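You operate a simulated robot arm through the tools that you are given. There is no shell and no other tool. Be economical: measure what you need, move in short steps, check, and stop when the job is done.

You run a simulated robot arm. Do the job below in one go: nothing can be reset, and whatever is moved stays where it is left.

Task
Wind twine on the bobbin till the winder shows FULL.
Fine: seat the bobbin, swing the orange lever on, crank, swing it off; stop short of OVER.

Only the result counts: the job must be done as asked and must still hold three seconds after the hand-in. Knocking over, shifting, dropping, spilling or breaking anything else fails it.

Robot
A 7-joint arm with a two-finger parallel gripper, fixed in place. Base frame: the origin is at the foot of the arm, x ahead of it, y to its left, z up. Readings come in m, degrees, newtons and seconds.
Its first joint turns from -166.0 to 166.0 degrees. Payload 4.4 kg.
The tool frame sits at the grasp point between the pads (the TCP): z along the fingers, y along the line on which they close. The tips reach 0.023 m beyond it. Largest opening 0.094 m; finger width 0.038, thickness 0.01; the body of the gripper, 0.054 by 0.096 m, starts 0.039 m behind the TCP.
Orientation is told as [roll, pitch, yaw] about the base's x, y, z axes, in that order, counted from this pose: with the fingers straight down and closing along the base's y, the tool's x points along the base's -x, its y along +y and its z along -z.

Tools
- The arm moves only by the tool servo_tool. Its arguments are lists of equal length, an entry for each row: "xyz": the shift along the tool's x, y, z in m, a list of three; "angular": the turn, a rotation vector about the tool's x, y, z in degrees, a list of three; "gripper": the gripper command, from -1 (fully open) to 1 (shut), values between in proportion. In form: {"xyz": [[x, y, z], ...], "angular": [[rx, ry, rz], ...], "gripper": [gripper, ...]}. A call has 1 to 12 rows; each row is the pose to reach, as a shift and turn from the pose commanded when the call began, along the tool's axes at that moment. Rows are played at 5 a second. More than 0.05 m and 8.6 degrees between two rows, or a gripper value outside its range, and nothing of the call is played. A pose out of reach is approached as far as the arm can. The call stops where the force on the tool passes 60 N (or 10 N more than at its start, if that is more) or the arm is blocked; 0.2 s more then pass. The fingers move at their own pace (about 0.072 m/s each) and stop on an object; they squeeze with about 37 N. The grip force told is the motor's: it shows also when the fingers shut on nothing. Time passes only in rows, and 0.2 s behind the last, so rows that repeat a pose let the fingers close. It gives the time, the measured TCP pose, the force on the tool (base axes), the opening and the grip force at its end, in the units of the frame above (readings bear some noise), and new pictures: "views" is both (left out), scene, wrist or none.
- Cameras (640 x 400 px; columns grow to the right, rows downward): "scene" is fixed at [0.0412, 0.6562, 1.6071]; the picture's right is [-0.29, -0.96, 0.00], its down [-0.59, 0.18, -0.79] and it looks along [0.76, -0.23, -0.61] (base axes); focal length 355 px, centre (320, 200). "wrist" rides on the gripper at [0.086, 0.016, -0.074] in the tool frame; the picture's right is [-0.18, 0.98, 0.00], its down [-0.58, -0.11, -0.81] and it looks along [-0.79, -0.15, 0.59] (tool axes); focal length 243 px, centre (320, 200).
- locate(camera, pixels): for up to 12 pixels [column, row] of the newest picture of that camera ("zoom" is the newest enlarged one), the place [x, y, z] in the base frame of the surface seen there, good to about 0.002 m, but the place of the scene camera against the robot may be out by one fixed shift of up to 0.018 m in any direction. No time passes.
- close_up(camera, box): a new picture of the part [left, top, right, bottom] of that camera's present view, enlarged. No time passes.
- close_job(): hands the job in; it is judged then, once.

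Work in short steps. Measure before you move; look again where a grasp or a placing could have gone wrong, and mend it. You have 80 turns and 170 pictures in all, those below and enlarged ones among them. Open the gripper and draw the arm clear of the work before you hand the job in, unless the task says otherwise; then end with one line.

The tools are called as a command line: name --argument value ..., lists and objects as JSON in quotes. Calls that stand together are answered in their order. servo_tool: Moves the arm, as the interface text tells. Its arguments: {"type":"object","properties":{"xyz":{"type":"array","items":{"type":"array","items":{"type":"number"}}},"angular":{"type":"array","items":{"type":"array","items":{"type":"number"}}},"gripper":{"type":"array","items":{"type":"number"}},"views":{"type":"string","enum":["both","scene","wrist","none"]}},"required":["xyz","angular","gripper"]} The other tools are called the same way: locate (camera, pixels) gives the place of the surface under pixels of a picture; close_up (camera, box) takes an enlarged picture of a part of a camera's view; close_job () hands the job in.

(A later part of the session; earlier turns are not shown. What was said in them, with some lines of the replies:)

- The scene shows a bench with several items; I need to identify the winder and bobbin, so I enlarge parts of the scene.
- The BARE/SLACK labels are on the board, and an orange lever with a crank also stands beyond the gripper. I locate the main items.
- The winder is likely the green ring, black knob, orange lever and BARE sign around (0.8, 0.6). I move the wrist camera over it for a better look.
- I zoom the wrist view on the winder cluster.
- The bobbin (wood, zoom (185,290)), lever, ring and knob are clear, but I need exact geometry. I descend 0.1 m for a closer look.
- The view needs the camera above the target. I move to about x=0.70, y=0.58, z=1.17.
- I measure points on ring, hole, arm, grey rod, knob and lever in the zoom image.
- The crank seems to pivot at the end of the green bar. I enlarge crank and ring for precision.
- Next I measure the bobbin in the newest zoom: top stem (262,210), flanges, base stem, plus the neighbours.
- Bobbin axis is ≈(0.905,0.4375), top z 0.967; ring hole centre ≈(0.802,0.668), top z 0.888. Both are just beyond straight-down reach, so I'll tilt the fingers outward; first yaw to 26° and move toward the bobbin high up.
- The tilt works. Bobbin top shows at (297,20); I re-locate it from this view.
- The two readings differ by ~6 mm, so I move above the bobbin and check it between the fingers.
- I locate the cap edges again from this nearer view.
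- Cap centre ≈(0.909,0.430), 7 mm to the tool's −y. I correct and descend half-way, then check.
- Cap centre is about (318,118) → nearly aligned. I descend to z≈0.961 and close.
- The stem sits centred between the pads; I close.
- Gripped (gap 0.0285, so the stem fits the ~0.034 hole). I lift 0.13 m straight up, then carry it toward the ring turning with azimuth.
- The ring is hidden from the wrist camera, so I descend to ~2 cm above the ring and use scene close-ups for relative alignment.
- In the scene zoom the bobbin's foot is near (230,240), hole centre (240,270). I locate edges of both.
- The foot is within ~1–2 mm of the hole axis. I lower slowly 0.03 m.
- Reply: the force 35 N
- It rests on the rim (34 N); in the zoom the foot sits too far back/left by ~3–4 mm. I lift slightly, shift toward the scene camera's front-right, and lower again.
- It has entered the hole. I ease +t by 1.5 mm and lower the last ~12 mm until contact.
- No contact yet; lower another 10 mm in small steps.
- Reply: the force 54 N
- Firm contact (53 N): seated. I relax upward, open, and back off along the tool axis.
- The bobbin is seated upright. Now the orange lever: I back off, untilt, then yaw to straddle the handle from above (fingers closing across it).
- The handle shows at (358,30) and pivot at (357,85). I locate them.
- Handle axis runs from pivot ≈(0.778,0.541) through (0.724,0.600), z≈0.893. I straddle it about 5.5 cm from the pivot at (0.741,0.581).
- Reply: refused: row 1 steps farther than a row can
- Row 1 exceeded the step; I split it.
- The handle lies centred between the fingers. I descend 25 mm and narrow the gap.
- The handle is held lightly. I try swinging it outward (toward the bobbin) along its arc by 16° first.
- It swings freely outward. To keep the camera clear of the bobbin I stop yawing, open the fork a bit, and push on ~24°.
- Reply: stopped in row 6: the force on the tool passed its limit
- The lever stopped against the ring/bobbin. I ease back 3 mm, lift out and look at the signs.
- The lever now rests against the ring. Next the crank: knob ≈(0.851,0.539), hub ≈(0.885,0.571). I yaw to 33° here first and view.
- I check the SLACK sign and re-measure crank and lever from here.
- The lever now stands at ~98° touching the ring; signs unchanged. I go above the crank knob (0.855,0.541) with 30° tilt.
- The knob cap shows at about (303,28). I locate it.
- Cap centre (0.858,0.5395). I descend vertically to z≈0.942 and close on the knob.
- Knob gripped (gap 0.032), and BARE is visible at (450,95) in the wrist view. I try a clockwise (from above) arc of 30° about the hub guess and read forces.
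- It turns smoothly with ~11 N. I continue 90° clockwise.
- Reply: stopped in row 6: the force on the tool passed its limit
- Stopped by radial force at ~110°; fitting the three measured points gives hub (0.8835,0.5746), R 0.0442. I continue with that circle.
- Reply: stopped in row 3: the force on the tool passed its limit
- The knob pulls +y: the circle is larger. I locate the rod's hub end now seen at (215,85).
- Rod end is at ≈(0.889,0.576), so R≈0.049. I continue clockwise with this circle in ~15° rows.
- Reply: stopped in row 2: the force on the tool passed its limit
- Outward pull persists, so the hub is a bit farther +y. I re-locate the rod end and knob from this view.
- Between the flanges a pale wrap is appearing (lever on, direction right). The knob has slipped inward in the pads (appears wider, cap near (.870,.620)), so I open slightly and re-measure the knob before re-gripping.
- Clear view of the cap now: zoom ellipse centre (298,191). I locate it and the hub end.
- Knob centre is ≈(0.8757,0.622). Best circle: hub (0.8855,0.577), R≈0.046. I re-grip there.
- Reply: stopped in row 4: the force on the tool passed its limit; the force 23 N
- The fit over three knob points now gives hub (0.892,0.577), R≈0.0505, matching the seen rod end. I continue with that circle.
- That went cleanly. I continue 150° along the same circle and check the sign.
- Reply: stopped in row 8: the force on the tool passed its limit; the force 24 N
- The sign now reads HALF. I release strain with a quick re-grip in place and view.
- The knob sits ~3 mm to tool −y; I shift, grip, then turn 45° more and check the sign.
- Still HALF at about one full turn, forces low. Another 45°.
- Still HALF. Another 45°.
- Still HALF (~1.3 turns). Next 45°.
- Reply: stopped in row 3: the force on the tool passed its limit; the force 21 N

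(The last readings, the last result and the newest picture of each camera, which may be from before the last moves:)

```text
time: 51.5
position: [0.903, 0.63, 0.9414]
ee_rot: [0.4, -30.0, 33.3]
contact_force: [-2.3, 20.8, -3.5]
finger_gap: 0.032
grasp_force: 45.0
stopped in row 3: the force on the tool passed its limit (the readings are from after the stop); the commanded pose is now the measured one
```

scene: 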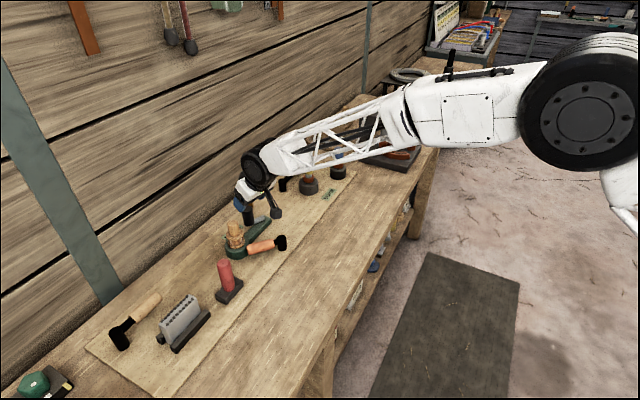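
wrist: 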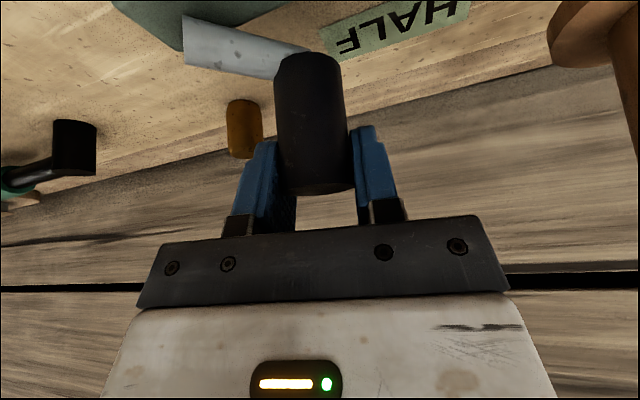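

Still HALF; knob slipped inward ~1 cm. I re-grip it centred and go ~45° further.

servo_tool --xyz '[[0, 0, 0], [0, 0, 0], [0.0087, 0, -0.005], [0.0087, 0, -0.005], [0.0087, 0, -0.005], [0.0087, 0, -0.005], [0.0035, -0.0035, -0.002], [-0.0018, -0.0076, 0.001], [-0.0049, -0.013, 0.0029], [-0.0081, -0.0189, 0.0047], [-0.01, -0.025, 0.0058], [-0.0115, -0.0318, 0.0067]]' --angular '[[0, 0, 0], [0, 0, 0], [0, 0, 0], [0, 0, 0], [0, 0, 0], [0, 0, 0], [0, 0, 0], [0, 0, 0], [0, 0, 0], [0, 0, 0], [0, 0, 0], [0, 0, 0]]' --gripper '[0.1, -0.1, -0.1, 0.6, 1, 1, 1, 1, 1, 1, 1, 1]' --views "wrist"

close_up --camera "scene" --box '[215, 180, 305, 260]'

```text
time: 54.1
position: [0.932, 0.6099, 0.9412]
ee_rot: [0.4, -29.9, 33.2]
contact_force: [-4.0, 11.7, 5.3]
finger_gap: 0.0319
grasp_force: 45.5
```

wrist: 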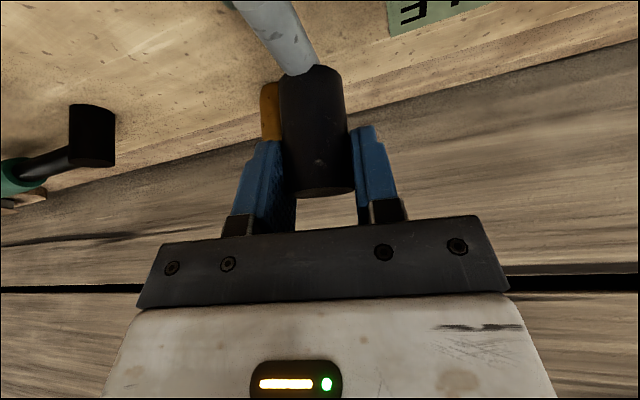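

```text
5.00 times, centred on (260, 220) of scene
```

zoom: 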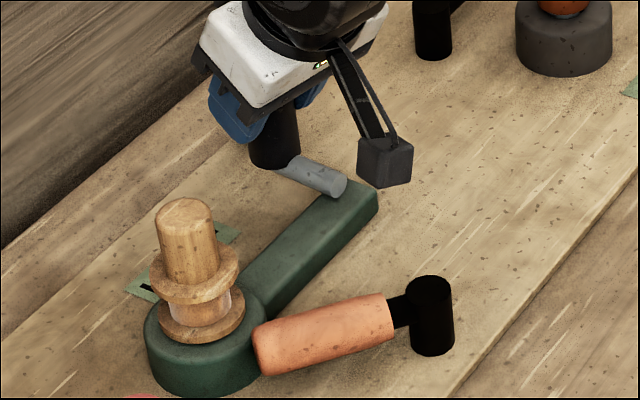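

I zoom on the sign fragment.

close_up --camera "wrist" --box '[380, 0, 500, 60]'

```text
5.33 times, centred on (440, 30) of wrist
```

zoom: 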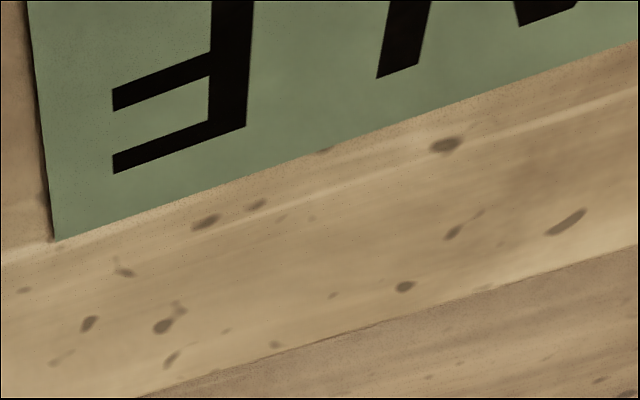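

It is still HALF (ends in F). Next 45°.

servo_tool --xyz '[[-0.0005, -0.0134, 0.0003], [0.0022, -0.0265, -0.0013], [0.0077, -0.0383, -0.0045]]' --angular '[[0, 0, 0], [0, 0, 0], [0, 0, 0]]' --gripper '[1, 1, 1]' --views "wrist"

close_up --camera "wrist" --box '[380, 0, 560, 80]'

```text
time: 54.9
position: [0.9459, 0.5739, 0.9414]
ee_rot: [0.4, -29.9, 33.2]
contact_force: [-3.4, 11.9, -1.8]
finger_gap: 0.0316
grasp_force: 44.3
```

wrist: 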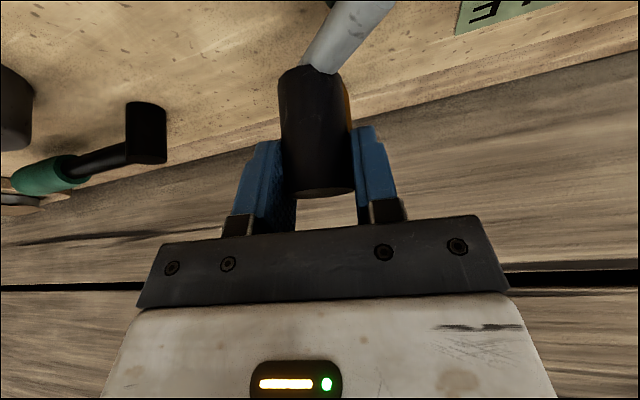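

```text
3.56 times, centred on (470, 40) of wrist
```

zoom: 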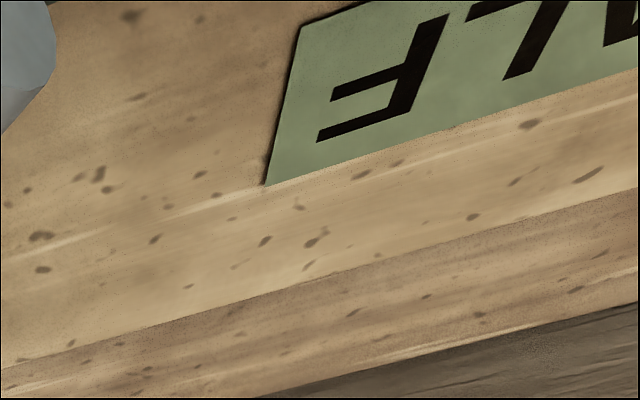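

HALF still. Next 45°.

servo_tool --xyz '[[0.0082, -0.0097, -0.0048], [0.018, -0.0172, -0.0104], [0.0292, -0.0215, -0.0169]]' --angular '[[0, 0, 0], [0, 0, 0], [0, 0, 0]]' --gripper '[1, 1, 1]' --views "wrist"

close_up --camera "wrist" --box '[380, 0, 560, 100]'

```text
time: 55.7
position: [0.9279, 0.5391, 0.9411]
ee_rot: [0.4, -30.0, 33.3]
contact_force: [-14.6, 39.5, -1.0]
finger_gap: 0.0316
grasp_force: 44.9
```

wrist: 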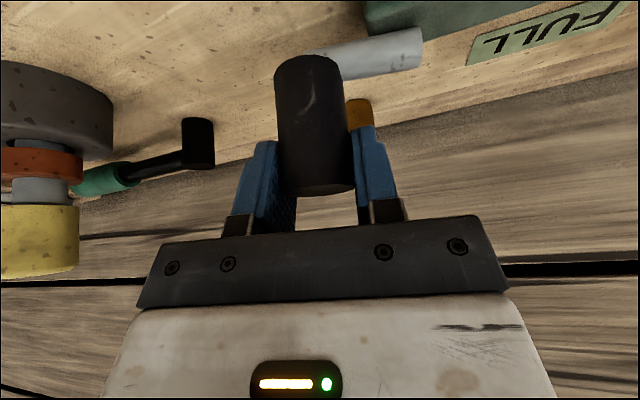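

```text
3.56 times, centred on (470, 50) of wrist
```

zoom: 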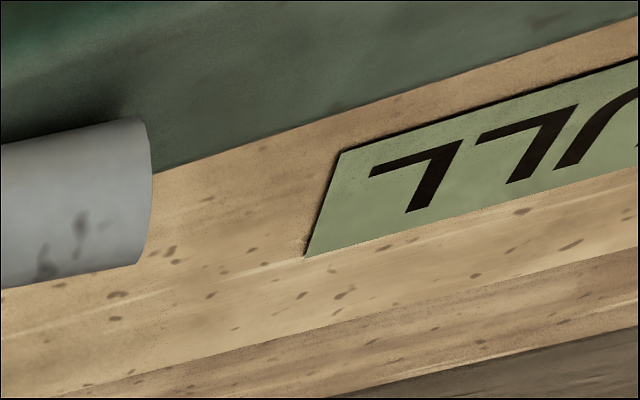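

FULL is shown. I open the gripper at once and withdraw along the tool axis.

servo_tool --xyz '[[0, 0.004, 0], [0, 0.003, 0], [0, 0.003, 0], [0, 0.003, -0.02], [0, 0.003, -0.05], [0, 0.003, -0.09], [0, 0.003, -0.13], [0, 0.003, -0.17]]' --angular '[[0, 0, 0], [0, 0, 0], [0, 0, 0], [0, 0, 0], [0, 0, 0], [0, 0, 0], [0, 0, 0], [0, 0, 0]]' --gripper '[0.5, -0.1, -0.3, -0.3, -0.3, -0.3, -0.3, -0.3]' --views "both"

close_up --camera "wrist" --box '[220, 0, 560, 180]'

```text
time: 57.5
position: [0.8574, 0.4908, 1.0874]
ee_rot: [0.3, -29.8, 33.2]
contact_force: [-0.1, 0.2, -0.2]
finger_gap: 0.061
grasp_force: 0.0
```

scene: 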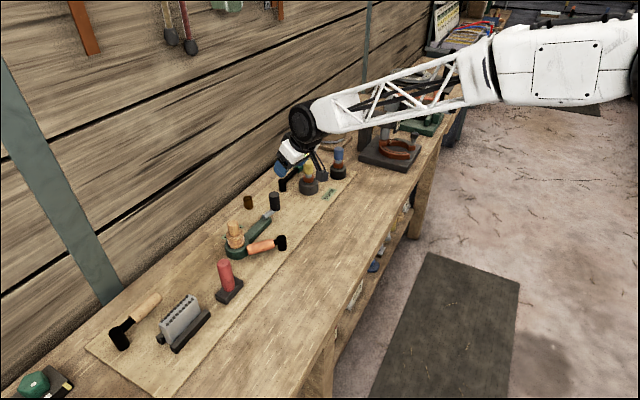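
wrist: 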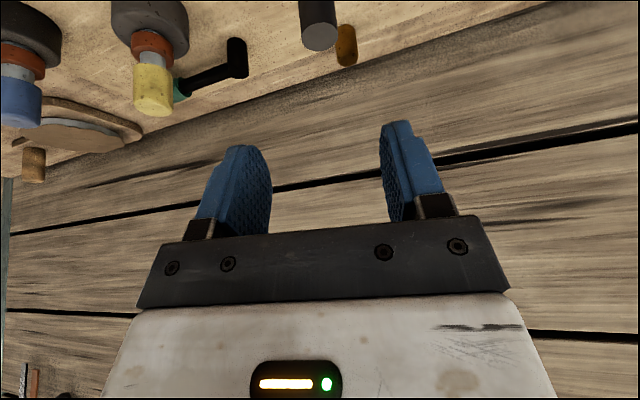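

```text
1.88 times, centred on (390, 90) of wrist
```

zoom: 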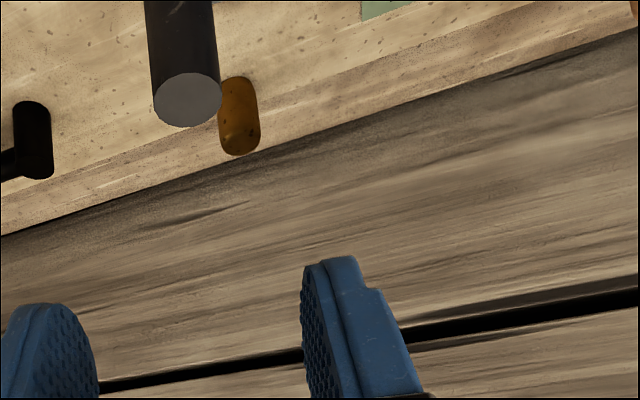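

The crank is released. Now I untilt, back off, and yaw to the lever-fork orientation.

servo_tool --xyz '[[0.015, 0.015, -0.02], [0.033, 0.035, -0.04], [0.051, 0.055, -0.06], [0.07, 0.075, -0.08], [0.088, 0.0935, -0.1005]]' --angular '[[0, 6, 0], [0, 12, 0], [0, 18, 0], [0, 24, 0], [0, 30, 0]]' --gripper '[-0.5, -0.5, -0.5, -0.5, -0.5]' --views "wrist"

servo_tool --xyz '[[0, 0, 0], [0, 0, 0], [0, 0, 0], [0, 0, 0], [0, 0, 0], [0, 0, 0], [0, 0, 0], [0, 0, 0], [0, 0, 0], [0, 0, 0], [0, 0, 0]]' --angular '[[0, 0, 8], [0, 0, 16], [0, 0, 24], [0, 0, 32], [0, 0, 40], [0, 0, 48], [0, 0, 56], [0, 0, 64], [0, 0, 72], [0, 0, 80], [0, 0, 88]]' --gripper '[-0.5, -0.5, -0.5, -0.5, -0.5, -0.5, -0.5, -0.5, -0.5, -0.5, -0.5]' --views "both"

close_up --camera "scene" --box '[210, 180, 340, 270]'

```text
time: 58.7
position: [0.6996, 0.5003, 1.1325]
ee_rot: [0.3, 0.2, 33.3]
contact_force: [0.3, 0.0, -0.4]
finger_gap: 0.0704
grasp_force: 0.1
```

wrist: 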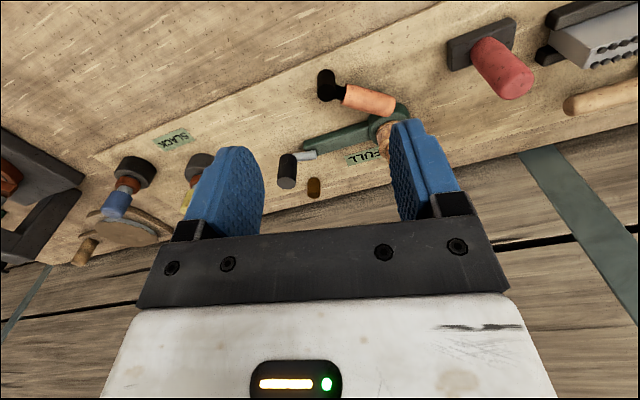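

```text
time: 61.1
position: [0.7008, 0.5003, 1.1326]
ee_rot: [0.1, 0.3, -54.7]
contact_force: [0.1, 0.0, -0.4]
finger_gap: 0.0705
grasp_force: 0.0
```

scene: 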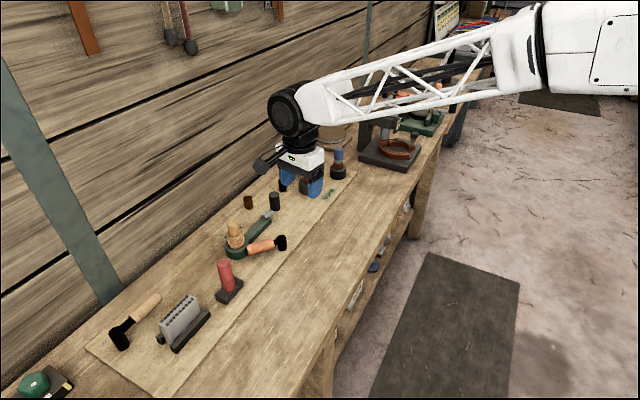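
wrist: 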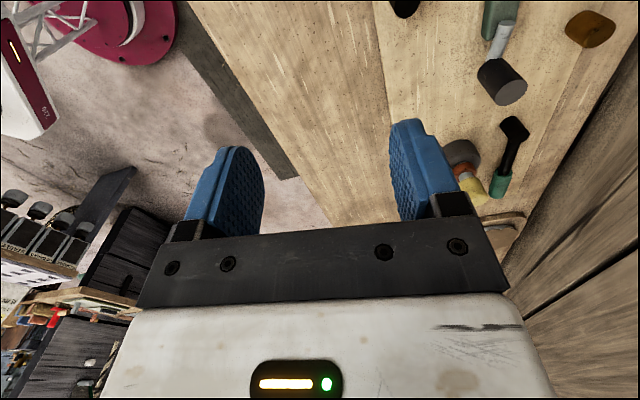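

```text
4.44 times, centred on (275, 225) of scene
```

zoom: 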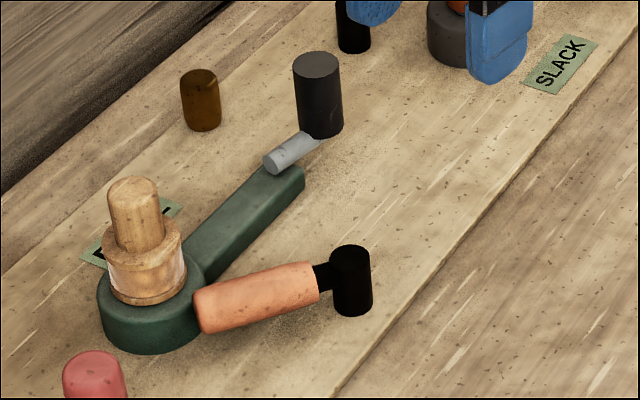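

The bobbin is visibly wound. I move above the lever handle at (0.768,0.595) and descend part-way to check the straddle.

servo_tool --xyz '[[0.013, 0.037, 0.0], [0.026, 0.074, 0.02], [0.0388, 0.1096, 0.05], [0.0388, 0.1096, 0.09], [0.0388, 0.1096, 0.13], [0.0388, 0.1096, 0.17], [0.0388, 0.1096, 0.19]]' --angular '[[0, 0, 0], [0, 0, 0], [0, 0, 0], [0, 0, 0], [0, 0, 0], [0, 0, 0], [0, 0, 0]]' --gripper '[-0.4, -0.4, -0.4, -0.4, -0.4, -0.4, -0.4]' --views "wrist"

```text
time: 62.7
position: [0.7666, 0.5968, 0.9415]
ee_rot: [0.0, 0.3, -54.7]
contact_force: [0.2, 0.3, 1.3]
finger_gap: 0.0657
grasp_force: 0.1
```

wrist: 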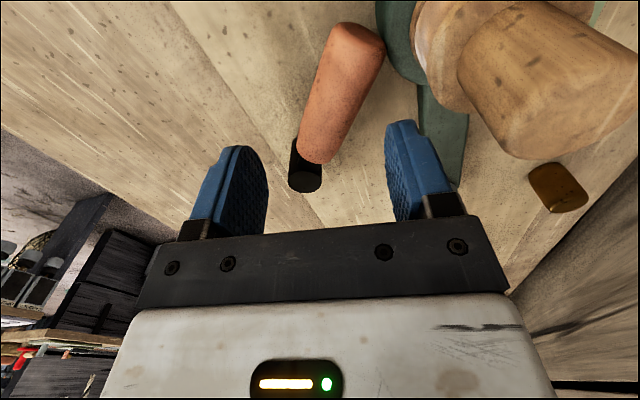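

The fingers straddle the handle. I descend to z≈0.904 and pull the lever back toward its start direction.

servo_tool --xyz '[[0, 0, 0.02], [0, 0, 0.037], [0, 0, 0.037], [-0.001, -0.01, 0.037], [-0.001, -0.018, 0.037], [-0.001, -0.026, 0.037], [0.0, -0.034, 0.037], [0.002, -0.0422, 0.037]]' --angular '[[0, 0, 0], [0, 0, 0], [0, 0, 0], [0, 0, 0], [0, 0, 0], [0, 0, 0], [0, 0, 0], [0, 0, 0]]' --gripper '[-0.4, -0.4, -0.2, -0.2, -0.2, -0.2, -0.2, -0.2]' --views "wrist"

close_up --camera "scene" --box '[210, 180, 340, 270]'

```text
time: 64.5
position: [0.7294, 0.5733, 0.9038]
ee_rot: [0.1, 0.2, -54.5]
contact_force: [11.5, 6.1, -3.1]
finger_gap: 0.062
grasp_force: 6.5
```

wrist: 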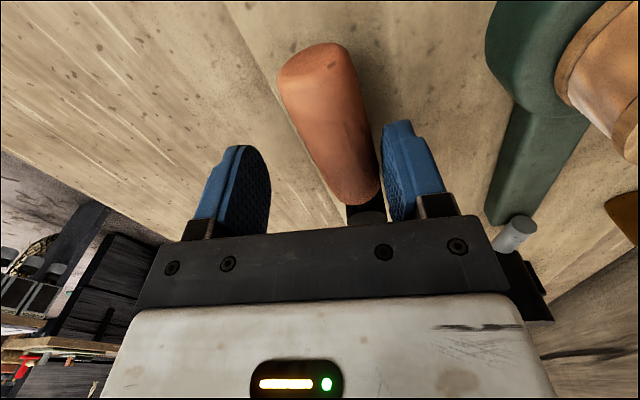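

```text
4.44 times, centred on (275, 225) of scene
```

zoom: 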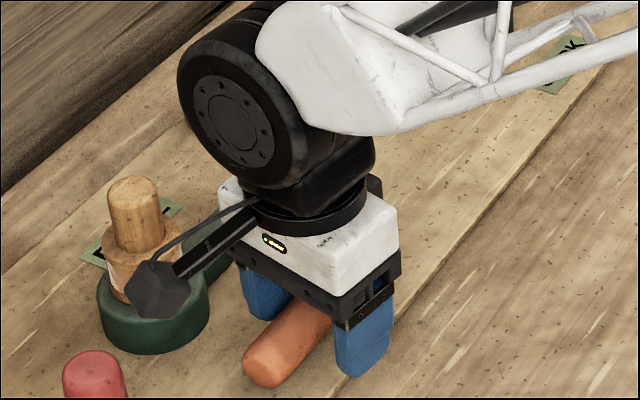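

The lever is back near its start direction. I ease off, lift out, back away and inspect.

servo_tool --xyz '[[0, 0.006, 0], [0, 0.006, 0], [0, 0.006, -0.03], [0, 0.0, -0.07], [0.0, -0.02, -0.11], [0.0, -0.05, -0.15], [0.0, -0.09, -0.18], [0.0, -0.13, -0.2], [0, -0.17, -0.22], [0, -0.21, -0.22], [0, -0.25, -0.22]]' --angular '[[0, 0, 0], [0, 0, 0], [0, 0, 0], [0, 0, 0], [0, 0, 0], [0, 0, 0], [0, 0, 0], [0, 0, 0], [0, 0, 0], [0, 0, 0], [0, 0, 0]]' --gripper '[-0.4, -0.4, -0.4, -0.6, -1, -1, -1, -1, -1, -1, -1]' --views "both"

close_up --camera "scene" --box '[205, 170, 345, 270]'

```text
time: 66.9
position: [0.5263, 0.4283, 1.1254]
ee_rot: [0.0, 0.2, -54.5]
contact_force: [0.7, -0.3, -0.1]
finger_gap: 0.094
grasp_force: 0.1
```

scene: 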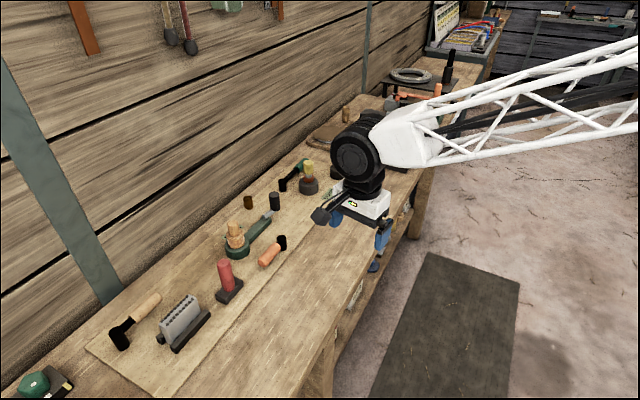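
wrist: 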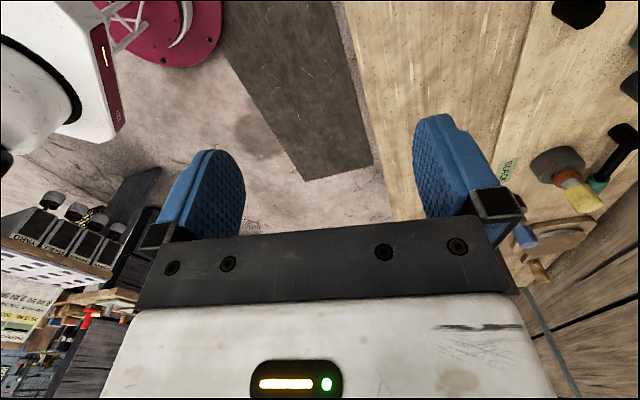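

```text
4.00 times, centred on (275, 220) of scene
```

zoom: 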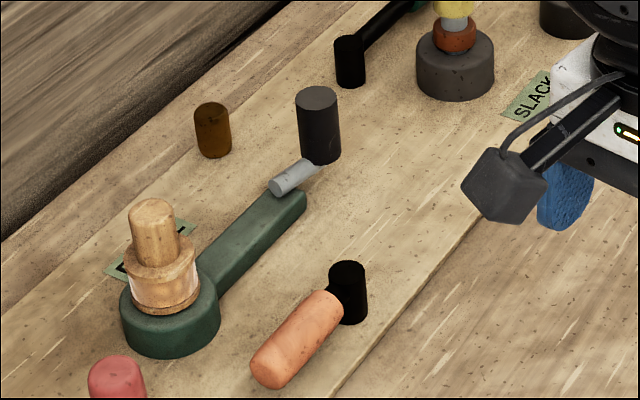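

The lever is off as at the start and the bobbin wound; a last zoom on the sign.

close_up --camera "scene" --box '[222, 215, 262, 245]'

```text
13.33 times, centred on (242, 230) of scene
```

zoom: 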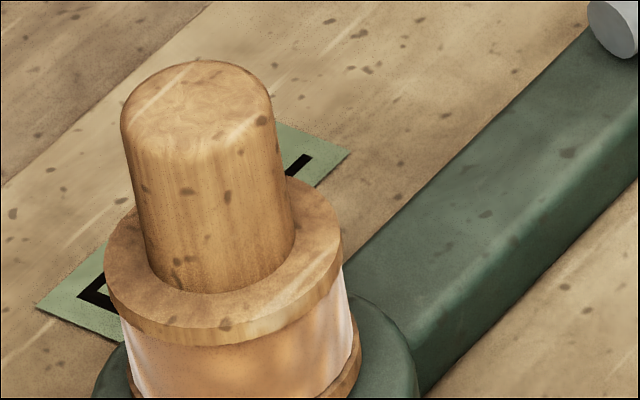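

The sign still begins with F and ends with L (FULL), the lever is off, and the arm is clear with the gripper open. I hand in.

close_job

```text
The job is handed in.
```

The bobbin is seated and wound, the winder shows FULL, the orange lever is swung off, and the arm is clear with the gripper open; the job is handed in.
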